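You operate a simulated robot arm through the tools that you are given. There is no shell and no other tool. Be economical: measure what you need, move in short steps, check, and stop when the job is done.

The job below is to be done with a simulated two-armed robot. You get a single attempt, and the scene is never put back.

## Task
Close the cupboard four door.
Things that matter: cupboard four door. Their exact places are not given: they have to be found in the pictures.

Only the result counts: the job must be done as asked and must still hold three seconds after the hand-in. Knocking over, shifting, dropping, spilling or breaking anything else fails it.

## Robot
Two 7-joint arms with two-finger parallel grippers on one trunk, on a base that drives. Base frame: it is fixed to the floor where the robot stands at the start and does not move with it; the origin is under the middle of the robot, x ahead of it, y to its left, z up. Units: mm, degrees, N and s.
The left shoulder is at the start at [70, 134, 876], the right one opposite. With the tool pointing down near the work surface each hand reaches from about 100 to 640 mm from the robot's upright axis, wherever it stands, measured 20 degrees to its own side. Places, roughly: cupboard four door [600, 200, 500]. Payload 1.57 kg a hand.
The tool frame of a hand sits at the grasp point between the pads (the TCP): z along the fingers, y along the line on which they close. The tips reach 30 mm beyond it. Largest opening 80 mm; finger width 17, thickness 12; the body of the gripper, 40 by 82 mm, starts 80 mm behind the TCP.
Orientation is that of the tool frame in the base frame, as a unit quaternion [x, y, z, w]. With the fingers straight down and closing along the base's y, the tool's x points along the base's -x, its y along +y and its z along -z.

## Interface
- The arms move only by the tool arm_command. It takes "left_increments", "right_increments" or both (then of equal length, played together; a hand with none holds still); each is a list of rows, each a list of 6 numbers: the shift along the tool's x, y, z in units of 50 mm (1.0 is 50 mm), then the turn, a rotation vector about the tool's x, y, z in units of 4 degrees (1.0 is 4 degrees). In form: [[dx, dy, dz, wx, wy, wz], ...]. A call has 1 to 8 rows; each row shifts and turns the commanded pose from where the row before left it, along the tool's axes as they then stand. "left_hand" and "right_hand" are, for a hand that has rows, the opening, from 0 (shut) to 1 (fully open), set as the call begins (left out, the last holds). A call with a number of a shift or a turn outside -1 to 1 is refused whole. Rows are played at 5 a second. More than 50 mm and 8.6 degrees between two rows, or a gripper value outside its range, and nothing of the call is played. A pose out of reach is approached as far as the arm can. The call stops where the force on the tool passes 40 N (or 10 N more than at its start, if that is more) or the arm is blocked; 0.2 s more then pass. The fingers move at their own pace (about 153 mm/s each) and stop on an object; they squeeze with about 30 N. The grip force told is the motor's: it shows also when the fingers shut on nothing. Time passes only in rows, and 0.2 s behind the last, so rows that do not move let the fingers close. The reply holds the time, the measured pose of the TCP, the force on the tool along the base axes, the opening and the grip force, in the units named above and with some noise.
- Cameras (640 x 400 px; columns grow to the right, rows downward): "scene" is now at [137.1, 32.5, 1128.4]; the picture's right is [0.34, -0.94, 0.00], its down [-0.34, -0.12, -0.93] and it looks along [0.88, 0.32, -0.36] (base axes); focal length 268 px, centre (320, 200). "left" rides on the left gripper at [72, 7, -122] in its tool frame; the picture's right is [-0.09, 1.00, 0.00], its down [-0.84, -0.08, -0.54] and it looks along [-0.54, -0.05, 0.84] (tool axes); focal length 238 px, centre (320, 200). "right" rides on the right gripper at [72, -7, -122] in its tool frame; the picture's right is [0.09, 1.00, 0.00], its down [-0.84, 0.08, -0.54] and it looks along [-0.54, 0.05, 0.84] (tool axes); focal length 238 px, centre (320, 200).
- grab_frame(camera): a new picture of that camera. No time passes.
- move_column(by): slides the trunk up (or, below 0, down) by that many mm; the arms and the scene camera ride with it, the base frame stays. It gives what a move gives, with no picture.
- steer(legs): drives the robot by 1 to 6 legs, each [ahead, left, turn to the left] in mm, mm and degrees, along the robot's own axes; the way and the turn of a leg run together, so that a leg with both is an arc; at most 1500 mm and 180 degrees a leg. The arms and the cameras ride along, it lands a little off, and it stops where it bumps. It gives what a move gives.
- pan_tilt(pan, tilt): turns the head with the scene camera to pan (to the left, within 86 degrees either way) and tilt (down, from -29 to 69), counted from straight ahead of the robot. It gives what a move gives.
- pixel_to_xyz(camera, pixels): for up to 12 pixels [column, row] of the newest picture of that camera ("zoom" is the newest enlarged one), the place [x, y, z] in the base frame of the surface seen there, good to about 2 mm. No time passes.
- close_up(camera, box): a new picture of the part [left, top, right, bottom] of that camera's present view, enlarged. No time passes.
- job_done(): hands the job in; it is judged then, once.

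Keep the steps short. Do not move on a guess: measure, check each grasp and each placing, and mend mistakes. In all there are 80 turns and 78 pictures (those below and enlarged ones count). Leave the grippers open and the arms clear of the work at the hand-in unless told otherwise, and finish with a single line.

The tools are called after "Request:" as a command line: name --argument value ..., lists and objects as JSON in quotes. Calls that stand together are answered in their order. arm_command: Moves the arms, as the interface text tells. Its arguments: {"type":"object","properties":{"left_increments":{"type":"array","items":{"type":"array","items":{"type":"number"}}},"left_hand":{"type":"number"},"right_increments":{"type":"array","items":{"type":"array","items":{"type":"number"}}},"right_hand":{"type":"number"}},"required":[]} The other tools are called the same way: move_column (by) slides the trunk up or down; steer (legs) drives the base; pan_tilt (pan, tilt) turns the head that bears the scene camera; grab_frame (camera) takes a picture; pixel_to_xyz (camera, pixels) gives the place of the surface under pixels of a picture; close_up (camera, box) takes an enlarged picture of a part of a camera's view; job_done () hands the job in.

At the start:

```text
clock: 0.0
left_position: [480.5, 248.3, 1001.5]
left_ee_rot: [-0.001, 1.0, 0.001, 0.0]
left_wrist_force: [0.4, 0.6, 0.0]
left_width: 80.0
left_grip_force: 0.1
right_position: [532.2, -87.3, 896.5]
right_ee_rot: [0.0, 1.0, 0.0, 0.001]
right_wrist_force: [0.3, -0.3, -1.2]
right_width: 80.1
right_grip_force: 0.0
trunk travel left (down, up): [-450.0, 490.0]
robot x, y, heading: [1.6, 1.5, 0.1]
head pan, tilt: [19.9, 20.9]
```

scene: 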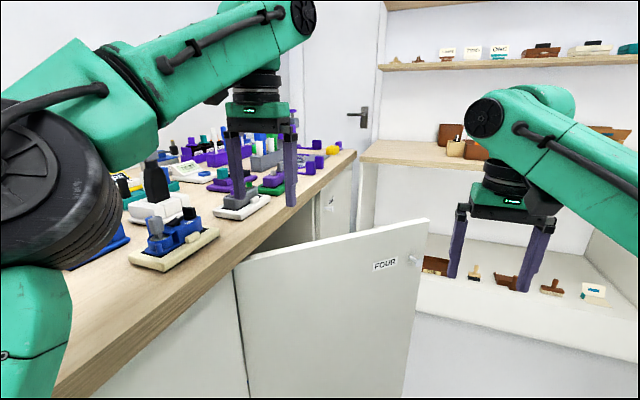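
right: 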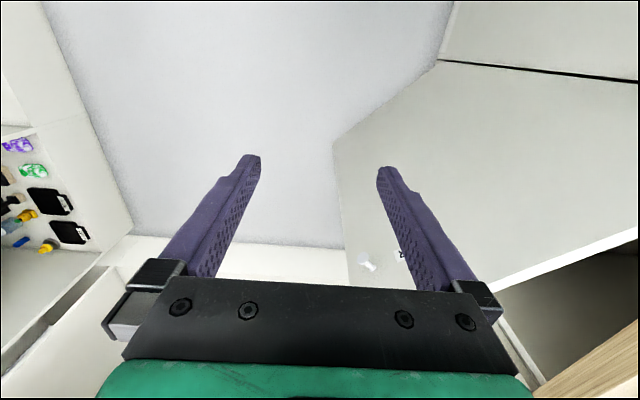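
left: 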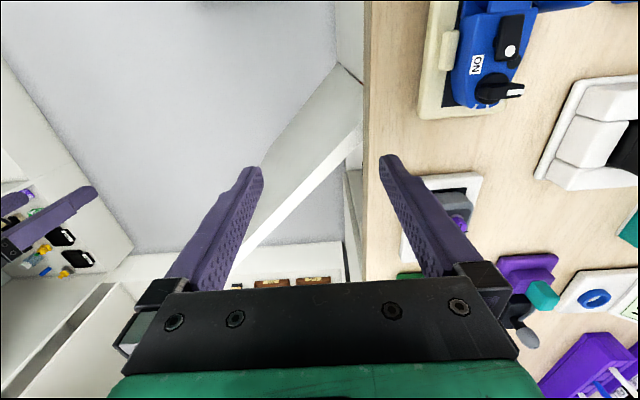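

I see the door "FOUR" standing open out from the counter on the left, with its free edge near (425,220). I'll measure its corners and the counter front.

Request:
pixel_to_xyz --camera "scene" --pixels '[[237, 268], [250, 390], [425, 222], [405, 380], [412, 258], [385, 265], [300, 330], [330, 215], [345, 200], [220, 330], [356, 155], [245, 262]]'

Request:
close_up --camera "scene" --box '[200, 140, 460, 400]'

```text
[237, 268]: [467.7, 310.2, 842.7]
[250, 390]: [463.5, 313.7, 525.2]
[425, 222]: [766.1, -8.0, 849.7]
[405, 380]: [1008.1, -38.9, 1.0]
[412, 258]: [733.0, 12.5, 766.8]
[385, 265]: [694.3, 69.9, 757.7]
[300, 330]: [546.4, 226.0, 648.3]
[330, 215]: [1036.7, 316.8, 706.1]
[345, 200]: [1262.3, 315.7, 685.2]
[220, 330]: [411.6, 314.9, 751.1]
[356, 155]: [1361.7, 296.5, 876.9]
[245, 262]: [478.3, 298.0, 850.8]
```

```text
1.54 times, centred on (330, 270) of scene
```

zoom: 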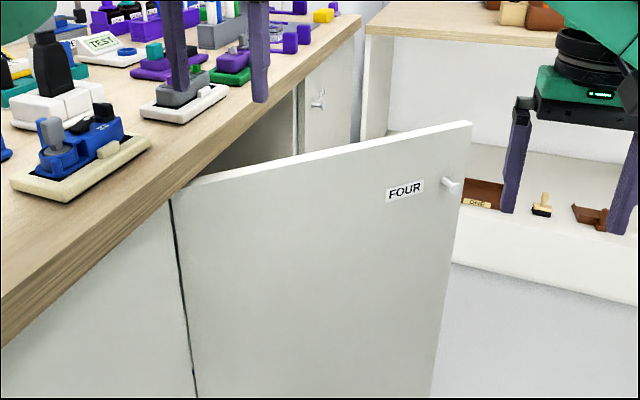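

The door's hinge is near (466, 312) and its free edge near (766, -8). It has to swing about 47° toward +x/+y, until it lies along y≈315 under the counter overhang. I'll push the outer face with the shut right fingers, tilted toward +y. First I'll raise the left hand a bit and tilt the right one in free space.

Request:
arm_command --right_increments '[[0, 0, 0, -1, 0, 0], [0, 0, 0, -1, 0, 0], [0, 0, 0, -1, 0, 0], [0, 0, 0, -1, 0, 0], [0, 0, 0, -1, 0, 0], [0, 0, 0, -1, 0, 0], [0, 0, 0, -1, 0, 0], [0, 0, 0, -1, 0, 0]]' --left_increments '[[0, 0, -0.5, 0, 0, 0], [0, 0, -0.5, 0, 0, 0], [0, 0, -0.5, 0, 0, 0], [0, 0, -0.5, 0, 0, 0], [0, 0, 0, 0, 0, 0], [0, 0, 0, 0, 0, 0], [0, 0, 0, 0, 0, 0], [0, 0, 0, 0, 0, 0]]' --right_hand 0

Request:
grab_frame --camera "scene"

```text
clock: 1.8
left_position: [447.6, 225.0, 1028.1]
left_ee_rot: [0.0, 1.0, 0.001, 0.001]
left_wrist_force: [0.1, -0.1, 0.6]
left_width: 79.8
left_grip_force: 0.0
left hand out of reach, approached as far as the arm can: row 1, 2, 3, 4
right_position: [531.8, -88.5, 896.1]
right_ee_rot: [-0.001, 0.961, 0.276, 0.0]
right_wrist_force: [0.5, 0.6, 1.0]
right_width: 0.0
right_grip_force: 20.5
trunk travel left (down, up): [-450.0, 490.0]
robot x, y, heading: [-4.2, 0.3, -0.1]
head pan, tilt: [19.9, 20.9]
```

```text
73 pictures are left
```

scene: 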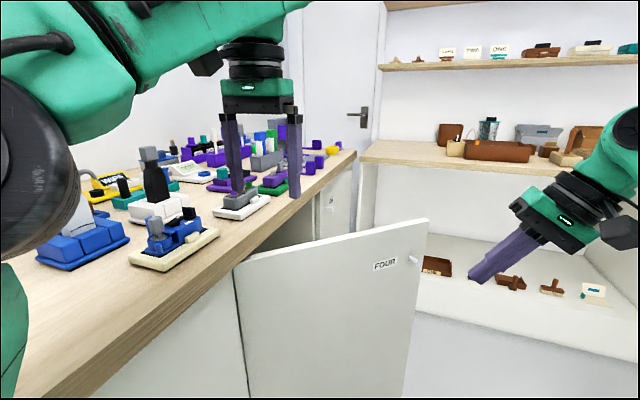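

The right hand is tilted well (z along about (0, 0.53, -0.85)). The left hand was at the edge of its reach, so I'll draw it back and inward, off the counter, while tilting the right hand a little more.

Request:
arm_command --right_increments '[[0, 0, 0, -1, 0, 0], [0, 0, 0, -1, 0, 0], [0, 0, 0, -1, 0, 0], [0, 0, 0, 0, 0, 0], [0, 0, 0, 0, 0, 0], [0, 0, 0, 0, 0, 0]]' --left_increments '[[0.3, -0.5, -0.3, 0, 0, 0], [0.3, -0.5, -0.3, 0, 0, 0], [0.3, -0.5, -0.3, 0, 0, 0], [0.3, -0.5, -0.3, 0, 0, 0], [0.3, -0.4, 0, 0, 0, 0], [0.3, -0.4, 0, 0, 0, 0]]'

Request:
grab_frame --camera "scene"

```text
clock: 3.2
left_position: [373.9, 123.8, 1049.1]
left_ee_rot: [-0.001, 1.0, 0.0, 0.0]
left_wrist_force: [-0.6, 0.1, -0.4]
left_width: 79.8
left_grip_force: 0.0
left hand out of reach, approached as far as the arm can: row 1, 2, 3, 4
right_position: [531.4, -88.2, 897.9]
right_ee_rot: [0.0, 0.927, 0.375, -0.001]
right_wrist_force: [-0.2, 0.1, -0.7]
right_width: 0.1
right_grip_force: 21.7
trunk travel left (down, up): [-450.0, 490.0]
robot x, y, heading: [2.1, 1.0, -0.0]
head pan, tilt: [19.9, 20.9]
```

```text
72 pictures are left
```

scene: 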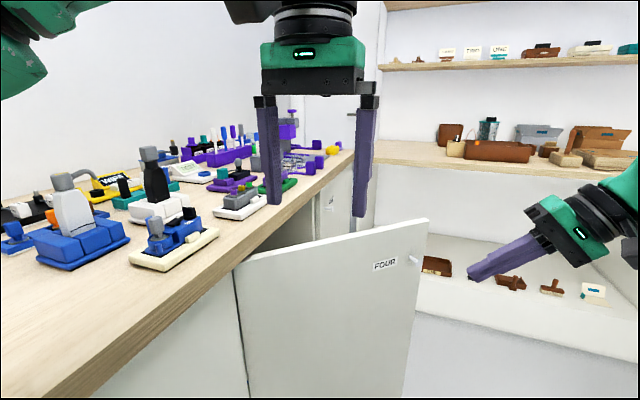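

The left arm is now off the counter. Next I'll lower the right hand to z≈795, still clear of the door, whose face at x=531 is at y≈242.

Request:
arm_command --right_increments '[[-0.2, -0.37, 0.38, 0, 0, 0], [-0.2, -0.37, 0.38, 0, 0, 0], [-0.2, -0.37, 0.38, 0, 0, 0], [-0.2, -0.37, 0.38, 0, 0, 0], [-0.2, 0.5, 0.5, 0, 0, 0], [-0.2, 0.5, 0.5, 0, 0, 0]]'

Request:
grab_frame --camera "scene"

```text
clock: 4.6
left_position: [374.6, 125.3, 1049.4]
left_ee_rot: [-0.001, 1.0, -0.001, 0.0]
left_wrist_force: [-0.3, -0.3, 0.5]
left_width: 80.2
left_grip_force: 0.0
right_position: [590.9, -18.4, 789.9]
right_ee_rot: [0.0, 0.927, 0.374, 0.0]
right_wrist_force: [-0.8, -1.5, 0.1]
right_width: 0.0
right_grip_force: 21.3
trunk travel left (down, up): [-450.0, 490.0]
robot x, y, heading: [-0.8, -0.8, 0.2]
head pan, tilt: [19.9, 20.9]
```

```text
71 pictures are left
```

scene: 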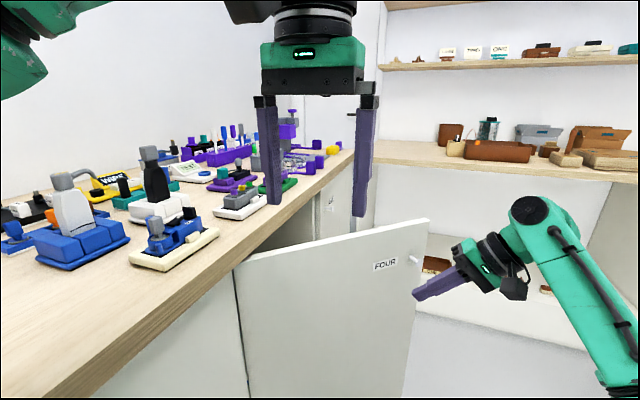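

It reaches well. Now I'll advance toward +y until the fingertips meet the door (face at y≈175 for x≈595).

Request:
arm_command --right_increments '[[-0.2, 0.5, 0.48, 0, 0, 0], [-0.2, 0.5, 0.48, 0, 0, 0], [-0.2, 0.4, 0.39, 0, 0, 0], [-0.2, 0.3, 0.29, 0, 0, 0], [0, 0.3, 0.29, 0, 0, 0], [0, 0.3, 0.29, 0, 0, 0]]'

Request:
grab_frame --camera "scene"

```text
clock: 6.0
left_position: [375.6, 124.0, 1048.2]
left_ee_rot: [-0.001, 1.0, 0.0, 0.0]
left_wrist_force: [0.2, -0.8, -0.3]
left_width: 80.0
left_grip_force: 0.0
right_position: [593.7, 102.8, 775.5]
right_ee_rot: [-0.001, 0.927, 0.374, 0.0]
right_wrist_force: [-0.6, -0.4, 0.2]
right_width: 0.0
right_grip_force: 21.5
right hand out of reach, approached as far as the arm can: row 2, 3, 4, 5
trunk travel left (down, up): [-450.0, 490.0]
robot x, y, heading: [-2.7, 2.8, -0.1]
head pan, tilt: [19.9, 20.9]
```

```text
70 pictures are left
```

scene: 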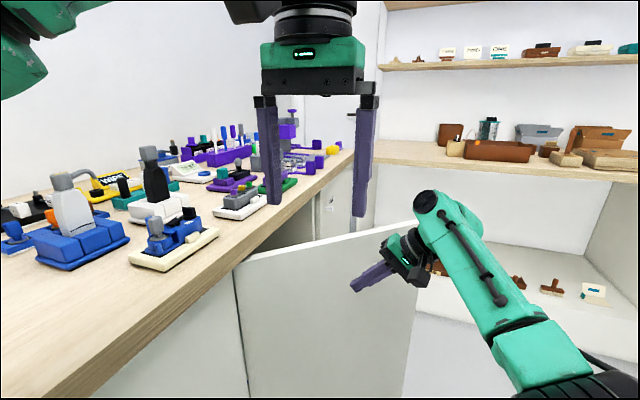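

The arm is at its reach limit just before the door. I'll drive ahead 100 mm and let the tip push the door.

Request:
steer --legs '[[100, 0, 0]]'

Request:
grab_frame --camera "scene"

```text
clock: 7.2
left_position: [475.9, 123.0, 1048.7]
left_ee_rot: [0.0, 1.0, -0.001, -0.001]
left_wrist_force: [-0.3, 0.1, -0.2]
left_width: 80.0
left_grip_force: 0.1
right_position: [695.9, 102.4, 775.6]
right_ee_rot: [0.001, 0.927, 0.374, 0.0]
right_wrist_force: [1.4, -0.2, -0.3]
right_width: 0.1
right_grip_force: 21.5
trunk travel left (down, up): [-450.0, 490.0]
robot x, y, heading: [100.8, 2.7, -0.3]
head pan, tilt: [19.9, 20.9]
```

```text
69 pictures are left
```

scene: 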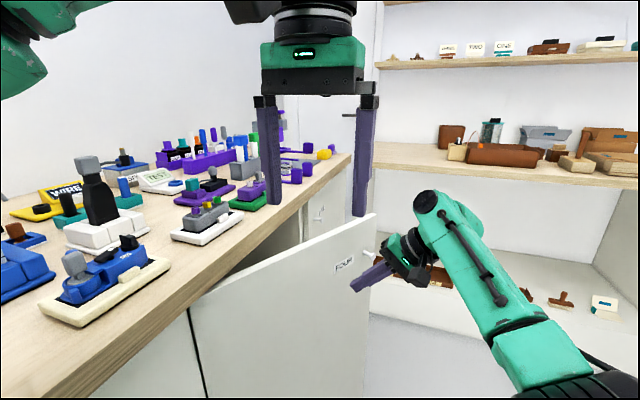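

Let me check where the door stands now.

Request:
pixel_to_xyz --camera "scene" --pixels '[[374, 218], [368, 254], [340, 240], [220, 310], [195, 310], [355, 288], [320, 300]]'

Request:
close_up --camera "scene" --box '[280, 190, 480, 340]'

```text
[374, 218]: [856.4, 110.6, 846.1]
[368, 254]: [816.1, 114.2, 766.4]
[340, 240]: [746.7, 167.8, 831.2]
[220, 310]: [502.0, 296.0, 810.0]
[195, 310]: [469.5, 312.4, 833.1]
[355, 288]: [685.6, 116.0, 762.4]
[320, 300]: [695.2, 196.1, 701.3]
```

```text
2.67 times, centred on (380, 265) of scene
```

zoom: 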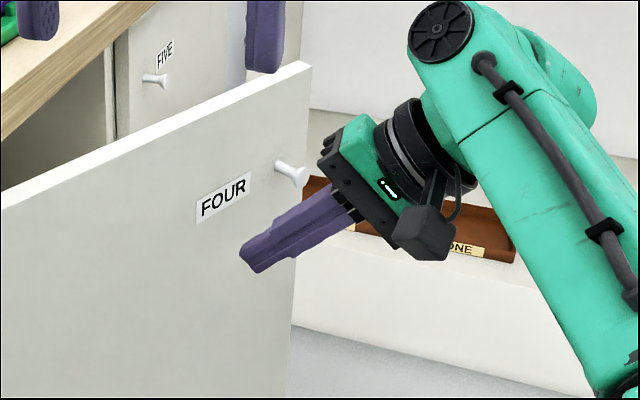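

The door has swung to about -27° (free edge at (856, 111)). I'll pull the hand back in x by about 130 mm, then drive ahead the same amount, to gain reach toward +y.

Request:
arm_command --right_increments '[[0.3, -0.3, -0.28, 0, 0, 0], [0.5, -0.15, -0.15, 0, 0, 0], [0.6, 0, 0, 0, 0, 0], [0.6, 0, 0, 0, 0, 0], [0.6, 0, 0, 0, 0, 0]]'

Request:
steer --legs '[[140, 0, 0]]'

Request:
grab_frame --camera "scene"

```text
clock: 8.3
left_position: [475.4, 121.7, 1050.8]
left_ee_rot: [0.001, 1.0, 0.001, 0.0]
left_wrist_force: [-0.2, -0.4, 0.2]
left_width: 79.9
left_grip_force: 0.1
right_position: [562.1, 68.4, 777.3]
right_ee_rot: [0.001, 0.927, 0.375, 0.0]
right_wrist_force: [0.5, 0.2, -0.6]
right_width: 0.1
right_grip_force: 21.3
trunk travel left (down, up): [-450.0, 490.0]
robot x, y, heading: [102.6, 2.9, -0.2]
head pan, tilt: [19.9, 20.9]
```

```text
clock: 9.7
left_position: [617.9, 121.8, 1049.9]
left_ee_rot: [0.0, 1.0, -0.001, -0.001]
left_wrist_force: [0.2, 0.4, -0.1]
left_width: 79.9
left_grip_force: 0.0
right_position: [705.7, 69.7, 776.5]
right_ee_rot: [0.0, 0.927, 0.375, 0.0]
right_wrist_force: [0.2, 0.0, -1.0]
right_width: 0.0
right_grip_force: 20.7
trunk travel left (down, up): [-450.0, 490.0]
robot x, y, heading: [241.8, 0.5, -0.1]
head pan, tilt: [19.9, 20.9]
```

```text
67 pictures are left
```

scene: 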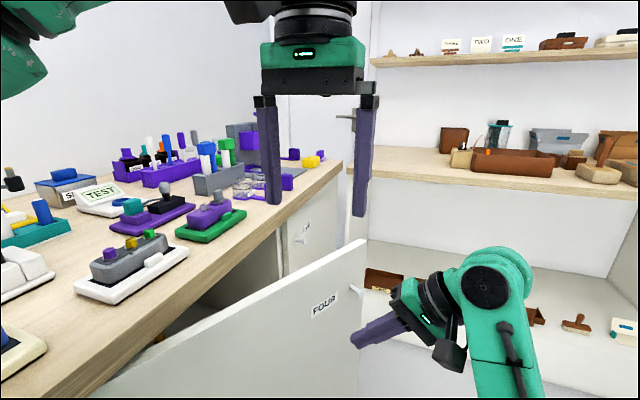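

I'll push toward +y with the hand, 140 mm in small rows.

Request:
arm_command --right_increments '[[0, 0.36, 0.35, 0, 0, 0], [0, 0.36, 0.35, 0, 0, 0], [0, 0.36, 0.35, 0, 0, 0], [0, 0.36, 0.35, 0, 0, 0], [0, 0.3, 0.29, 0, 0, 0], [0, 0.3, 0.29, 0, 0, 0]]'

Request:
grab_frame --camera "scene"

```text
clock: 11.1
left_position: [617.4, 123.0, 1049.7]
left_ee_rot: [0.0, 1.0, 0.0, 0.0]
left_wrist_force: [-0.8, 0.3, 0.4]
left_width: 79.8
left_grip_force: 0.0
right_position: [710.1, 204.8, 772.2]
right_ee_rot: [0.007, 0.93, 0.368, 0.003]
right_wrist_force: [0.2, -0.1, -0.3]
right_width: 0.3
right_grip_force: 20.9
trunk travel left (down, up): [-450.0, 490.0]
robot x, y, heading: [239.5, 1.1, -0.2]
head pan, tilt: [19.9, 20.9]
```

```text
66 pictures are left
```

scene: 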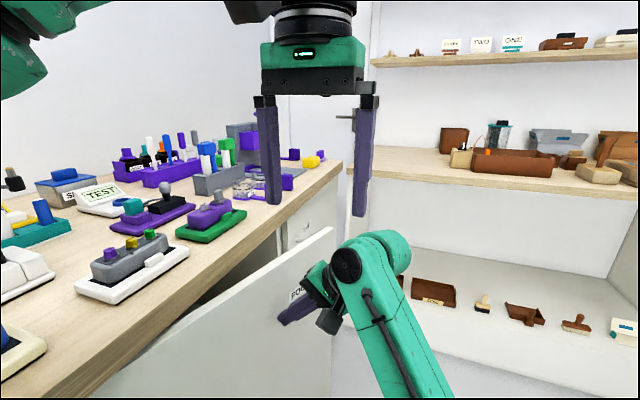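

The door is following. I'll continue toward +y, with shorter rows near the end.

Request:
arm_command --right_increments '[[0, 0.3, 0.29, 0, 0, 0], [0, 0.3, 0.29, 0, 0, 0], [0, 0.2, 0.2, 0, 0, 0], [0, 0.2, 0.2, 0, 0, 0]]'

Request:
grab_frame --camera "scene"

```text
clock: 12.1
left_position: [616.1, 123.5, 1050.3]
left_ee_rot: [0.001, 1.0, 0.0, 0.0]
left_wrist_force: [-0.2, -0.3, -0.7]
left_width: 80.0
left_grip_force: 0.0
right_position: [703.7, 282.6, 777.2]
right_ee_rot: [-0.001, 0.927, 0.375, 0.0]
right_wrist_force: [-0.4, 0.4, 0.0]
right_width: 0.0
right_grip_force: 21.5
trunk travel left (down, up): [-450.0, 490.0]
robot x, y, heading: [241.6, -2.7, 0.0]
head pan, tilt: [19.9, 20.9]
```

```text
65 pictures are left
```

scene: 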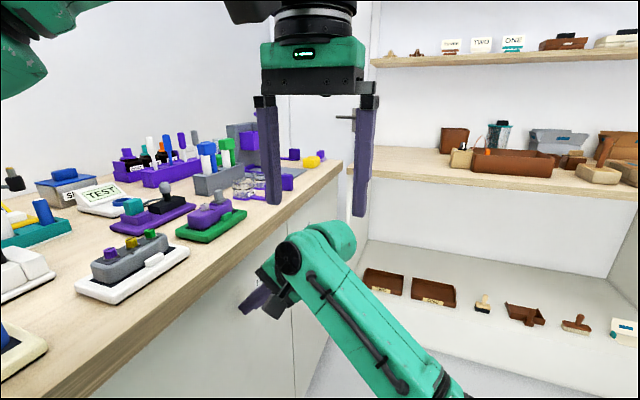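

The door looks nearly shut. I'll push a few mm more until the force rises.

Request:
arm_command --right_increments '[[0, 0.1, 0.1, 0, 0, 0], [0, 0.1, 0.1, 0, 0, 0], [0, 0.1, 0.1, 0, 0, 0]]'

Request:
close_up --camera "scene" --box '[120, 180, 400, 380]'

```text
clock: 12.8
left_position: [612.3, 114.5, 1051.9]
left_ee_rot: [0.001, 1.0, 0.002, 0.002]
left_wrist_force: [-0.6, -0.8, -0.2]
left_width: 79.9
left_grip_force: 0.1
right_position: [705.0, 286.6, 776.9]
right_ee_rot: [0.003, 0.929, 0.369, 0.002]
right_wrist_force: [-8.8, -25.0, 10.3]
right_width: 0.0
right_grip_force: 21.0
trunk travel left (down, up): [-450.0, 490.0]
robot x, y, heading: [243.0, 1.9, -0.2]
head pan, tilt: [19.9, 20.9]
stopped in row 3 (right hand): the force on the tool passed its limit (the readings are from after the stop); the commanded pose is now the measured one
```

```text
2.00 times, centred on (260, 280) of scene
```

zoom: 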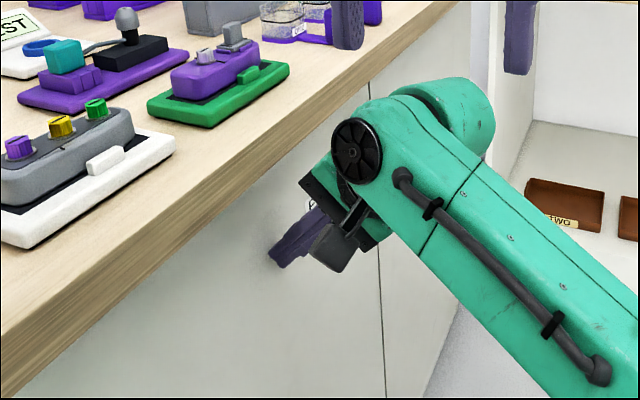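

The force passed the limit, so the door is against its stop. I'll back the hand straight off (-y), then open it and look.

Request:
arm_command --right_increments '[[0, -0.2, -0.2, 0, 0, 0], [0, -0.4, -0.39, 0, 0, 0], [0, -0.5, -0.48, 0, 0, 0], [0, -0.5, -0.48, 0, 0, 0], [0, -0.5, -0.48, 0, 0, 0], [0, -0.5, -0.48, 0, 0, 0]]'

Request:
grab_frame --camera "scene"

```text
clock: 14.2
left_position: [616.5, 120.4, 1049.2]
left_ee_rot: [0.002, 1.0, 0.0, 0.0]
left_wrist_force: [-0.2, 0.2, -0.6]
left_width: 79.8
left_grip_force: 0.1
right_position: [706.6, 113.0, 775.2]
right_ee_rot: [0.002, 0.93, 0.368, -0.001]
right_wrist_force: [0.1, -0.1, 0.4]
right_width: 0.2
right_grip_force: 21.5
trunk travel left (down, up): [-450.0, 490.0]
robot x, y, heading: [242.2, -0.6, -0.3]
head pan, tilt: [19.9, 20.9]
```

```text
63 pictures are left
```

scene: 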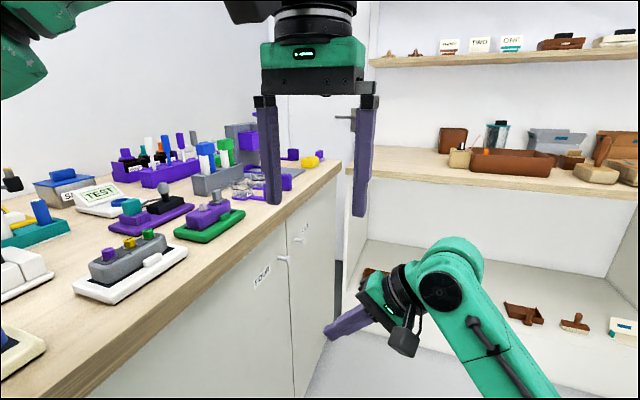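

The door looks flush. I'll measure its face against the neighbouring door "FIVE" and open the gripper.

Request:
pixel_to_xyz --camera "scene" --pixels '[[150, 370], [200, 340], [240, 310], [270, 330], [284, 300], [287, 340], [296, 340], [305, 300], [320, 270]]'

Request:
arm_command --right_increments '[[0, 0, 0, 0, 0, 0], [0, 0, 0, 0, 0, 0], [0, 0, 0, 0, 0, 0]]' --right_hand 1

Request:
close_up --camera "scene" --box '[200, 190, 360, 400]'

```text
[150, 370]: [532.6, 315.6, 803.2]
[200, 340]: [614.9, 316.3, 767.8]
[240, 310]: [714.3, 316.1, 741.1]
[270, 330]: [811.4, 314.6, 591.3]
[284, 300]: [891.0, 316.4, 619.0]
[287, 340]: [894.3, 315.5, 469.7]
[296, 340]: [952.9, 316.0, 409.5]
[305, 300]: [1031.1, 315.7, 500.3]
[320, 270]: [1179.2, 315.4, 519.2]
```

```text
clock: 15.0
left_position: [616.9, 121.3, 1048.8]
left_ee_rot: [0.0, 1.0, 0.0, 0.0]
left_wrist_force: [0.1, -0.5, -0.2]
left_width: 80.2
left_grip_force: 0.1
right_position: [705.6, 114.4, 773.8]
right_ee_rot: [0.002, 0.93, 0.368, 0.0]
right_wrist_force: [0.3, 0.5, -0.7]
right_width: 80.1
right_grip_force: 0.0
trunk travel left (down, up): [-450.0, 490.0]
robot x, y, heading: [242.6, -1.0, -0.1]
head pan, tilt: [19.9, 20.9]
```

```text
1.90 times, centred on (280, 295) of scene
```

zoom: 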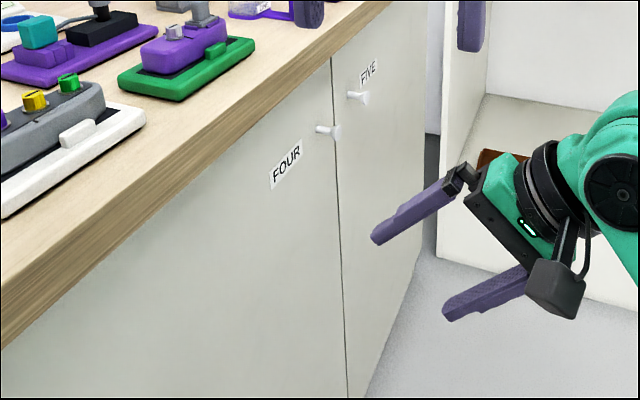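

The whole face of door FOUR measures y≈316, flush with door FIVE at y≈316. The arms are clear and both grippers are open, so I'm handing in.

Request:
job_done

```text
The job is handed in.
```

The cupboard four door is closed: its face measured flush with door FIVE, both arms are clear, and the grippers are open.
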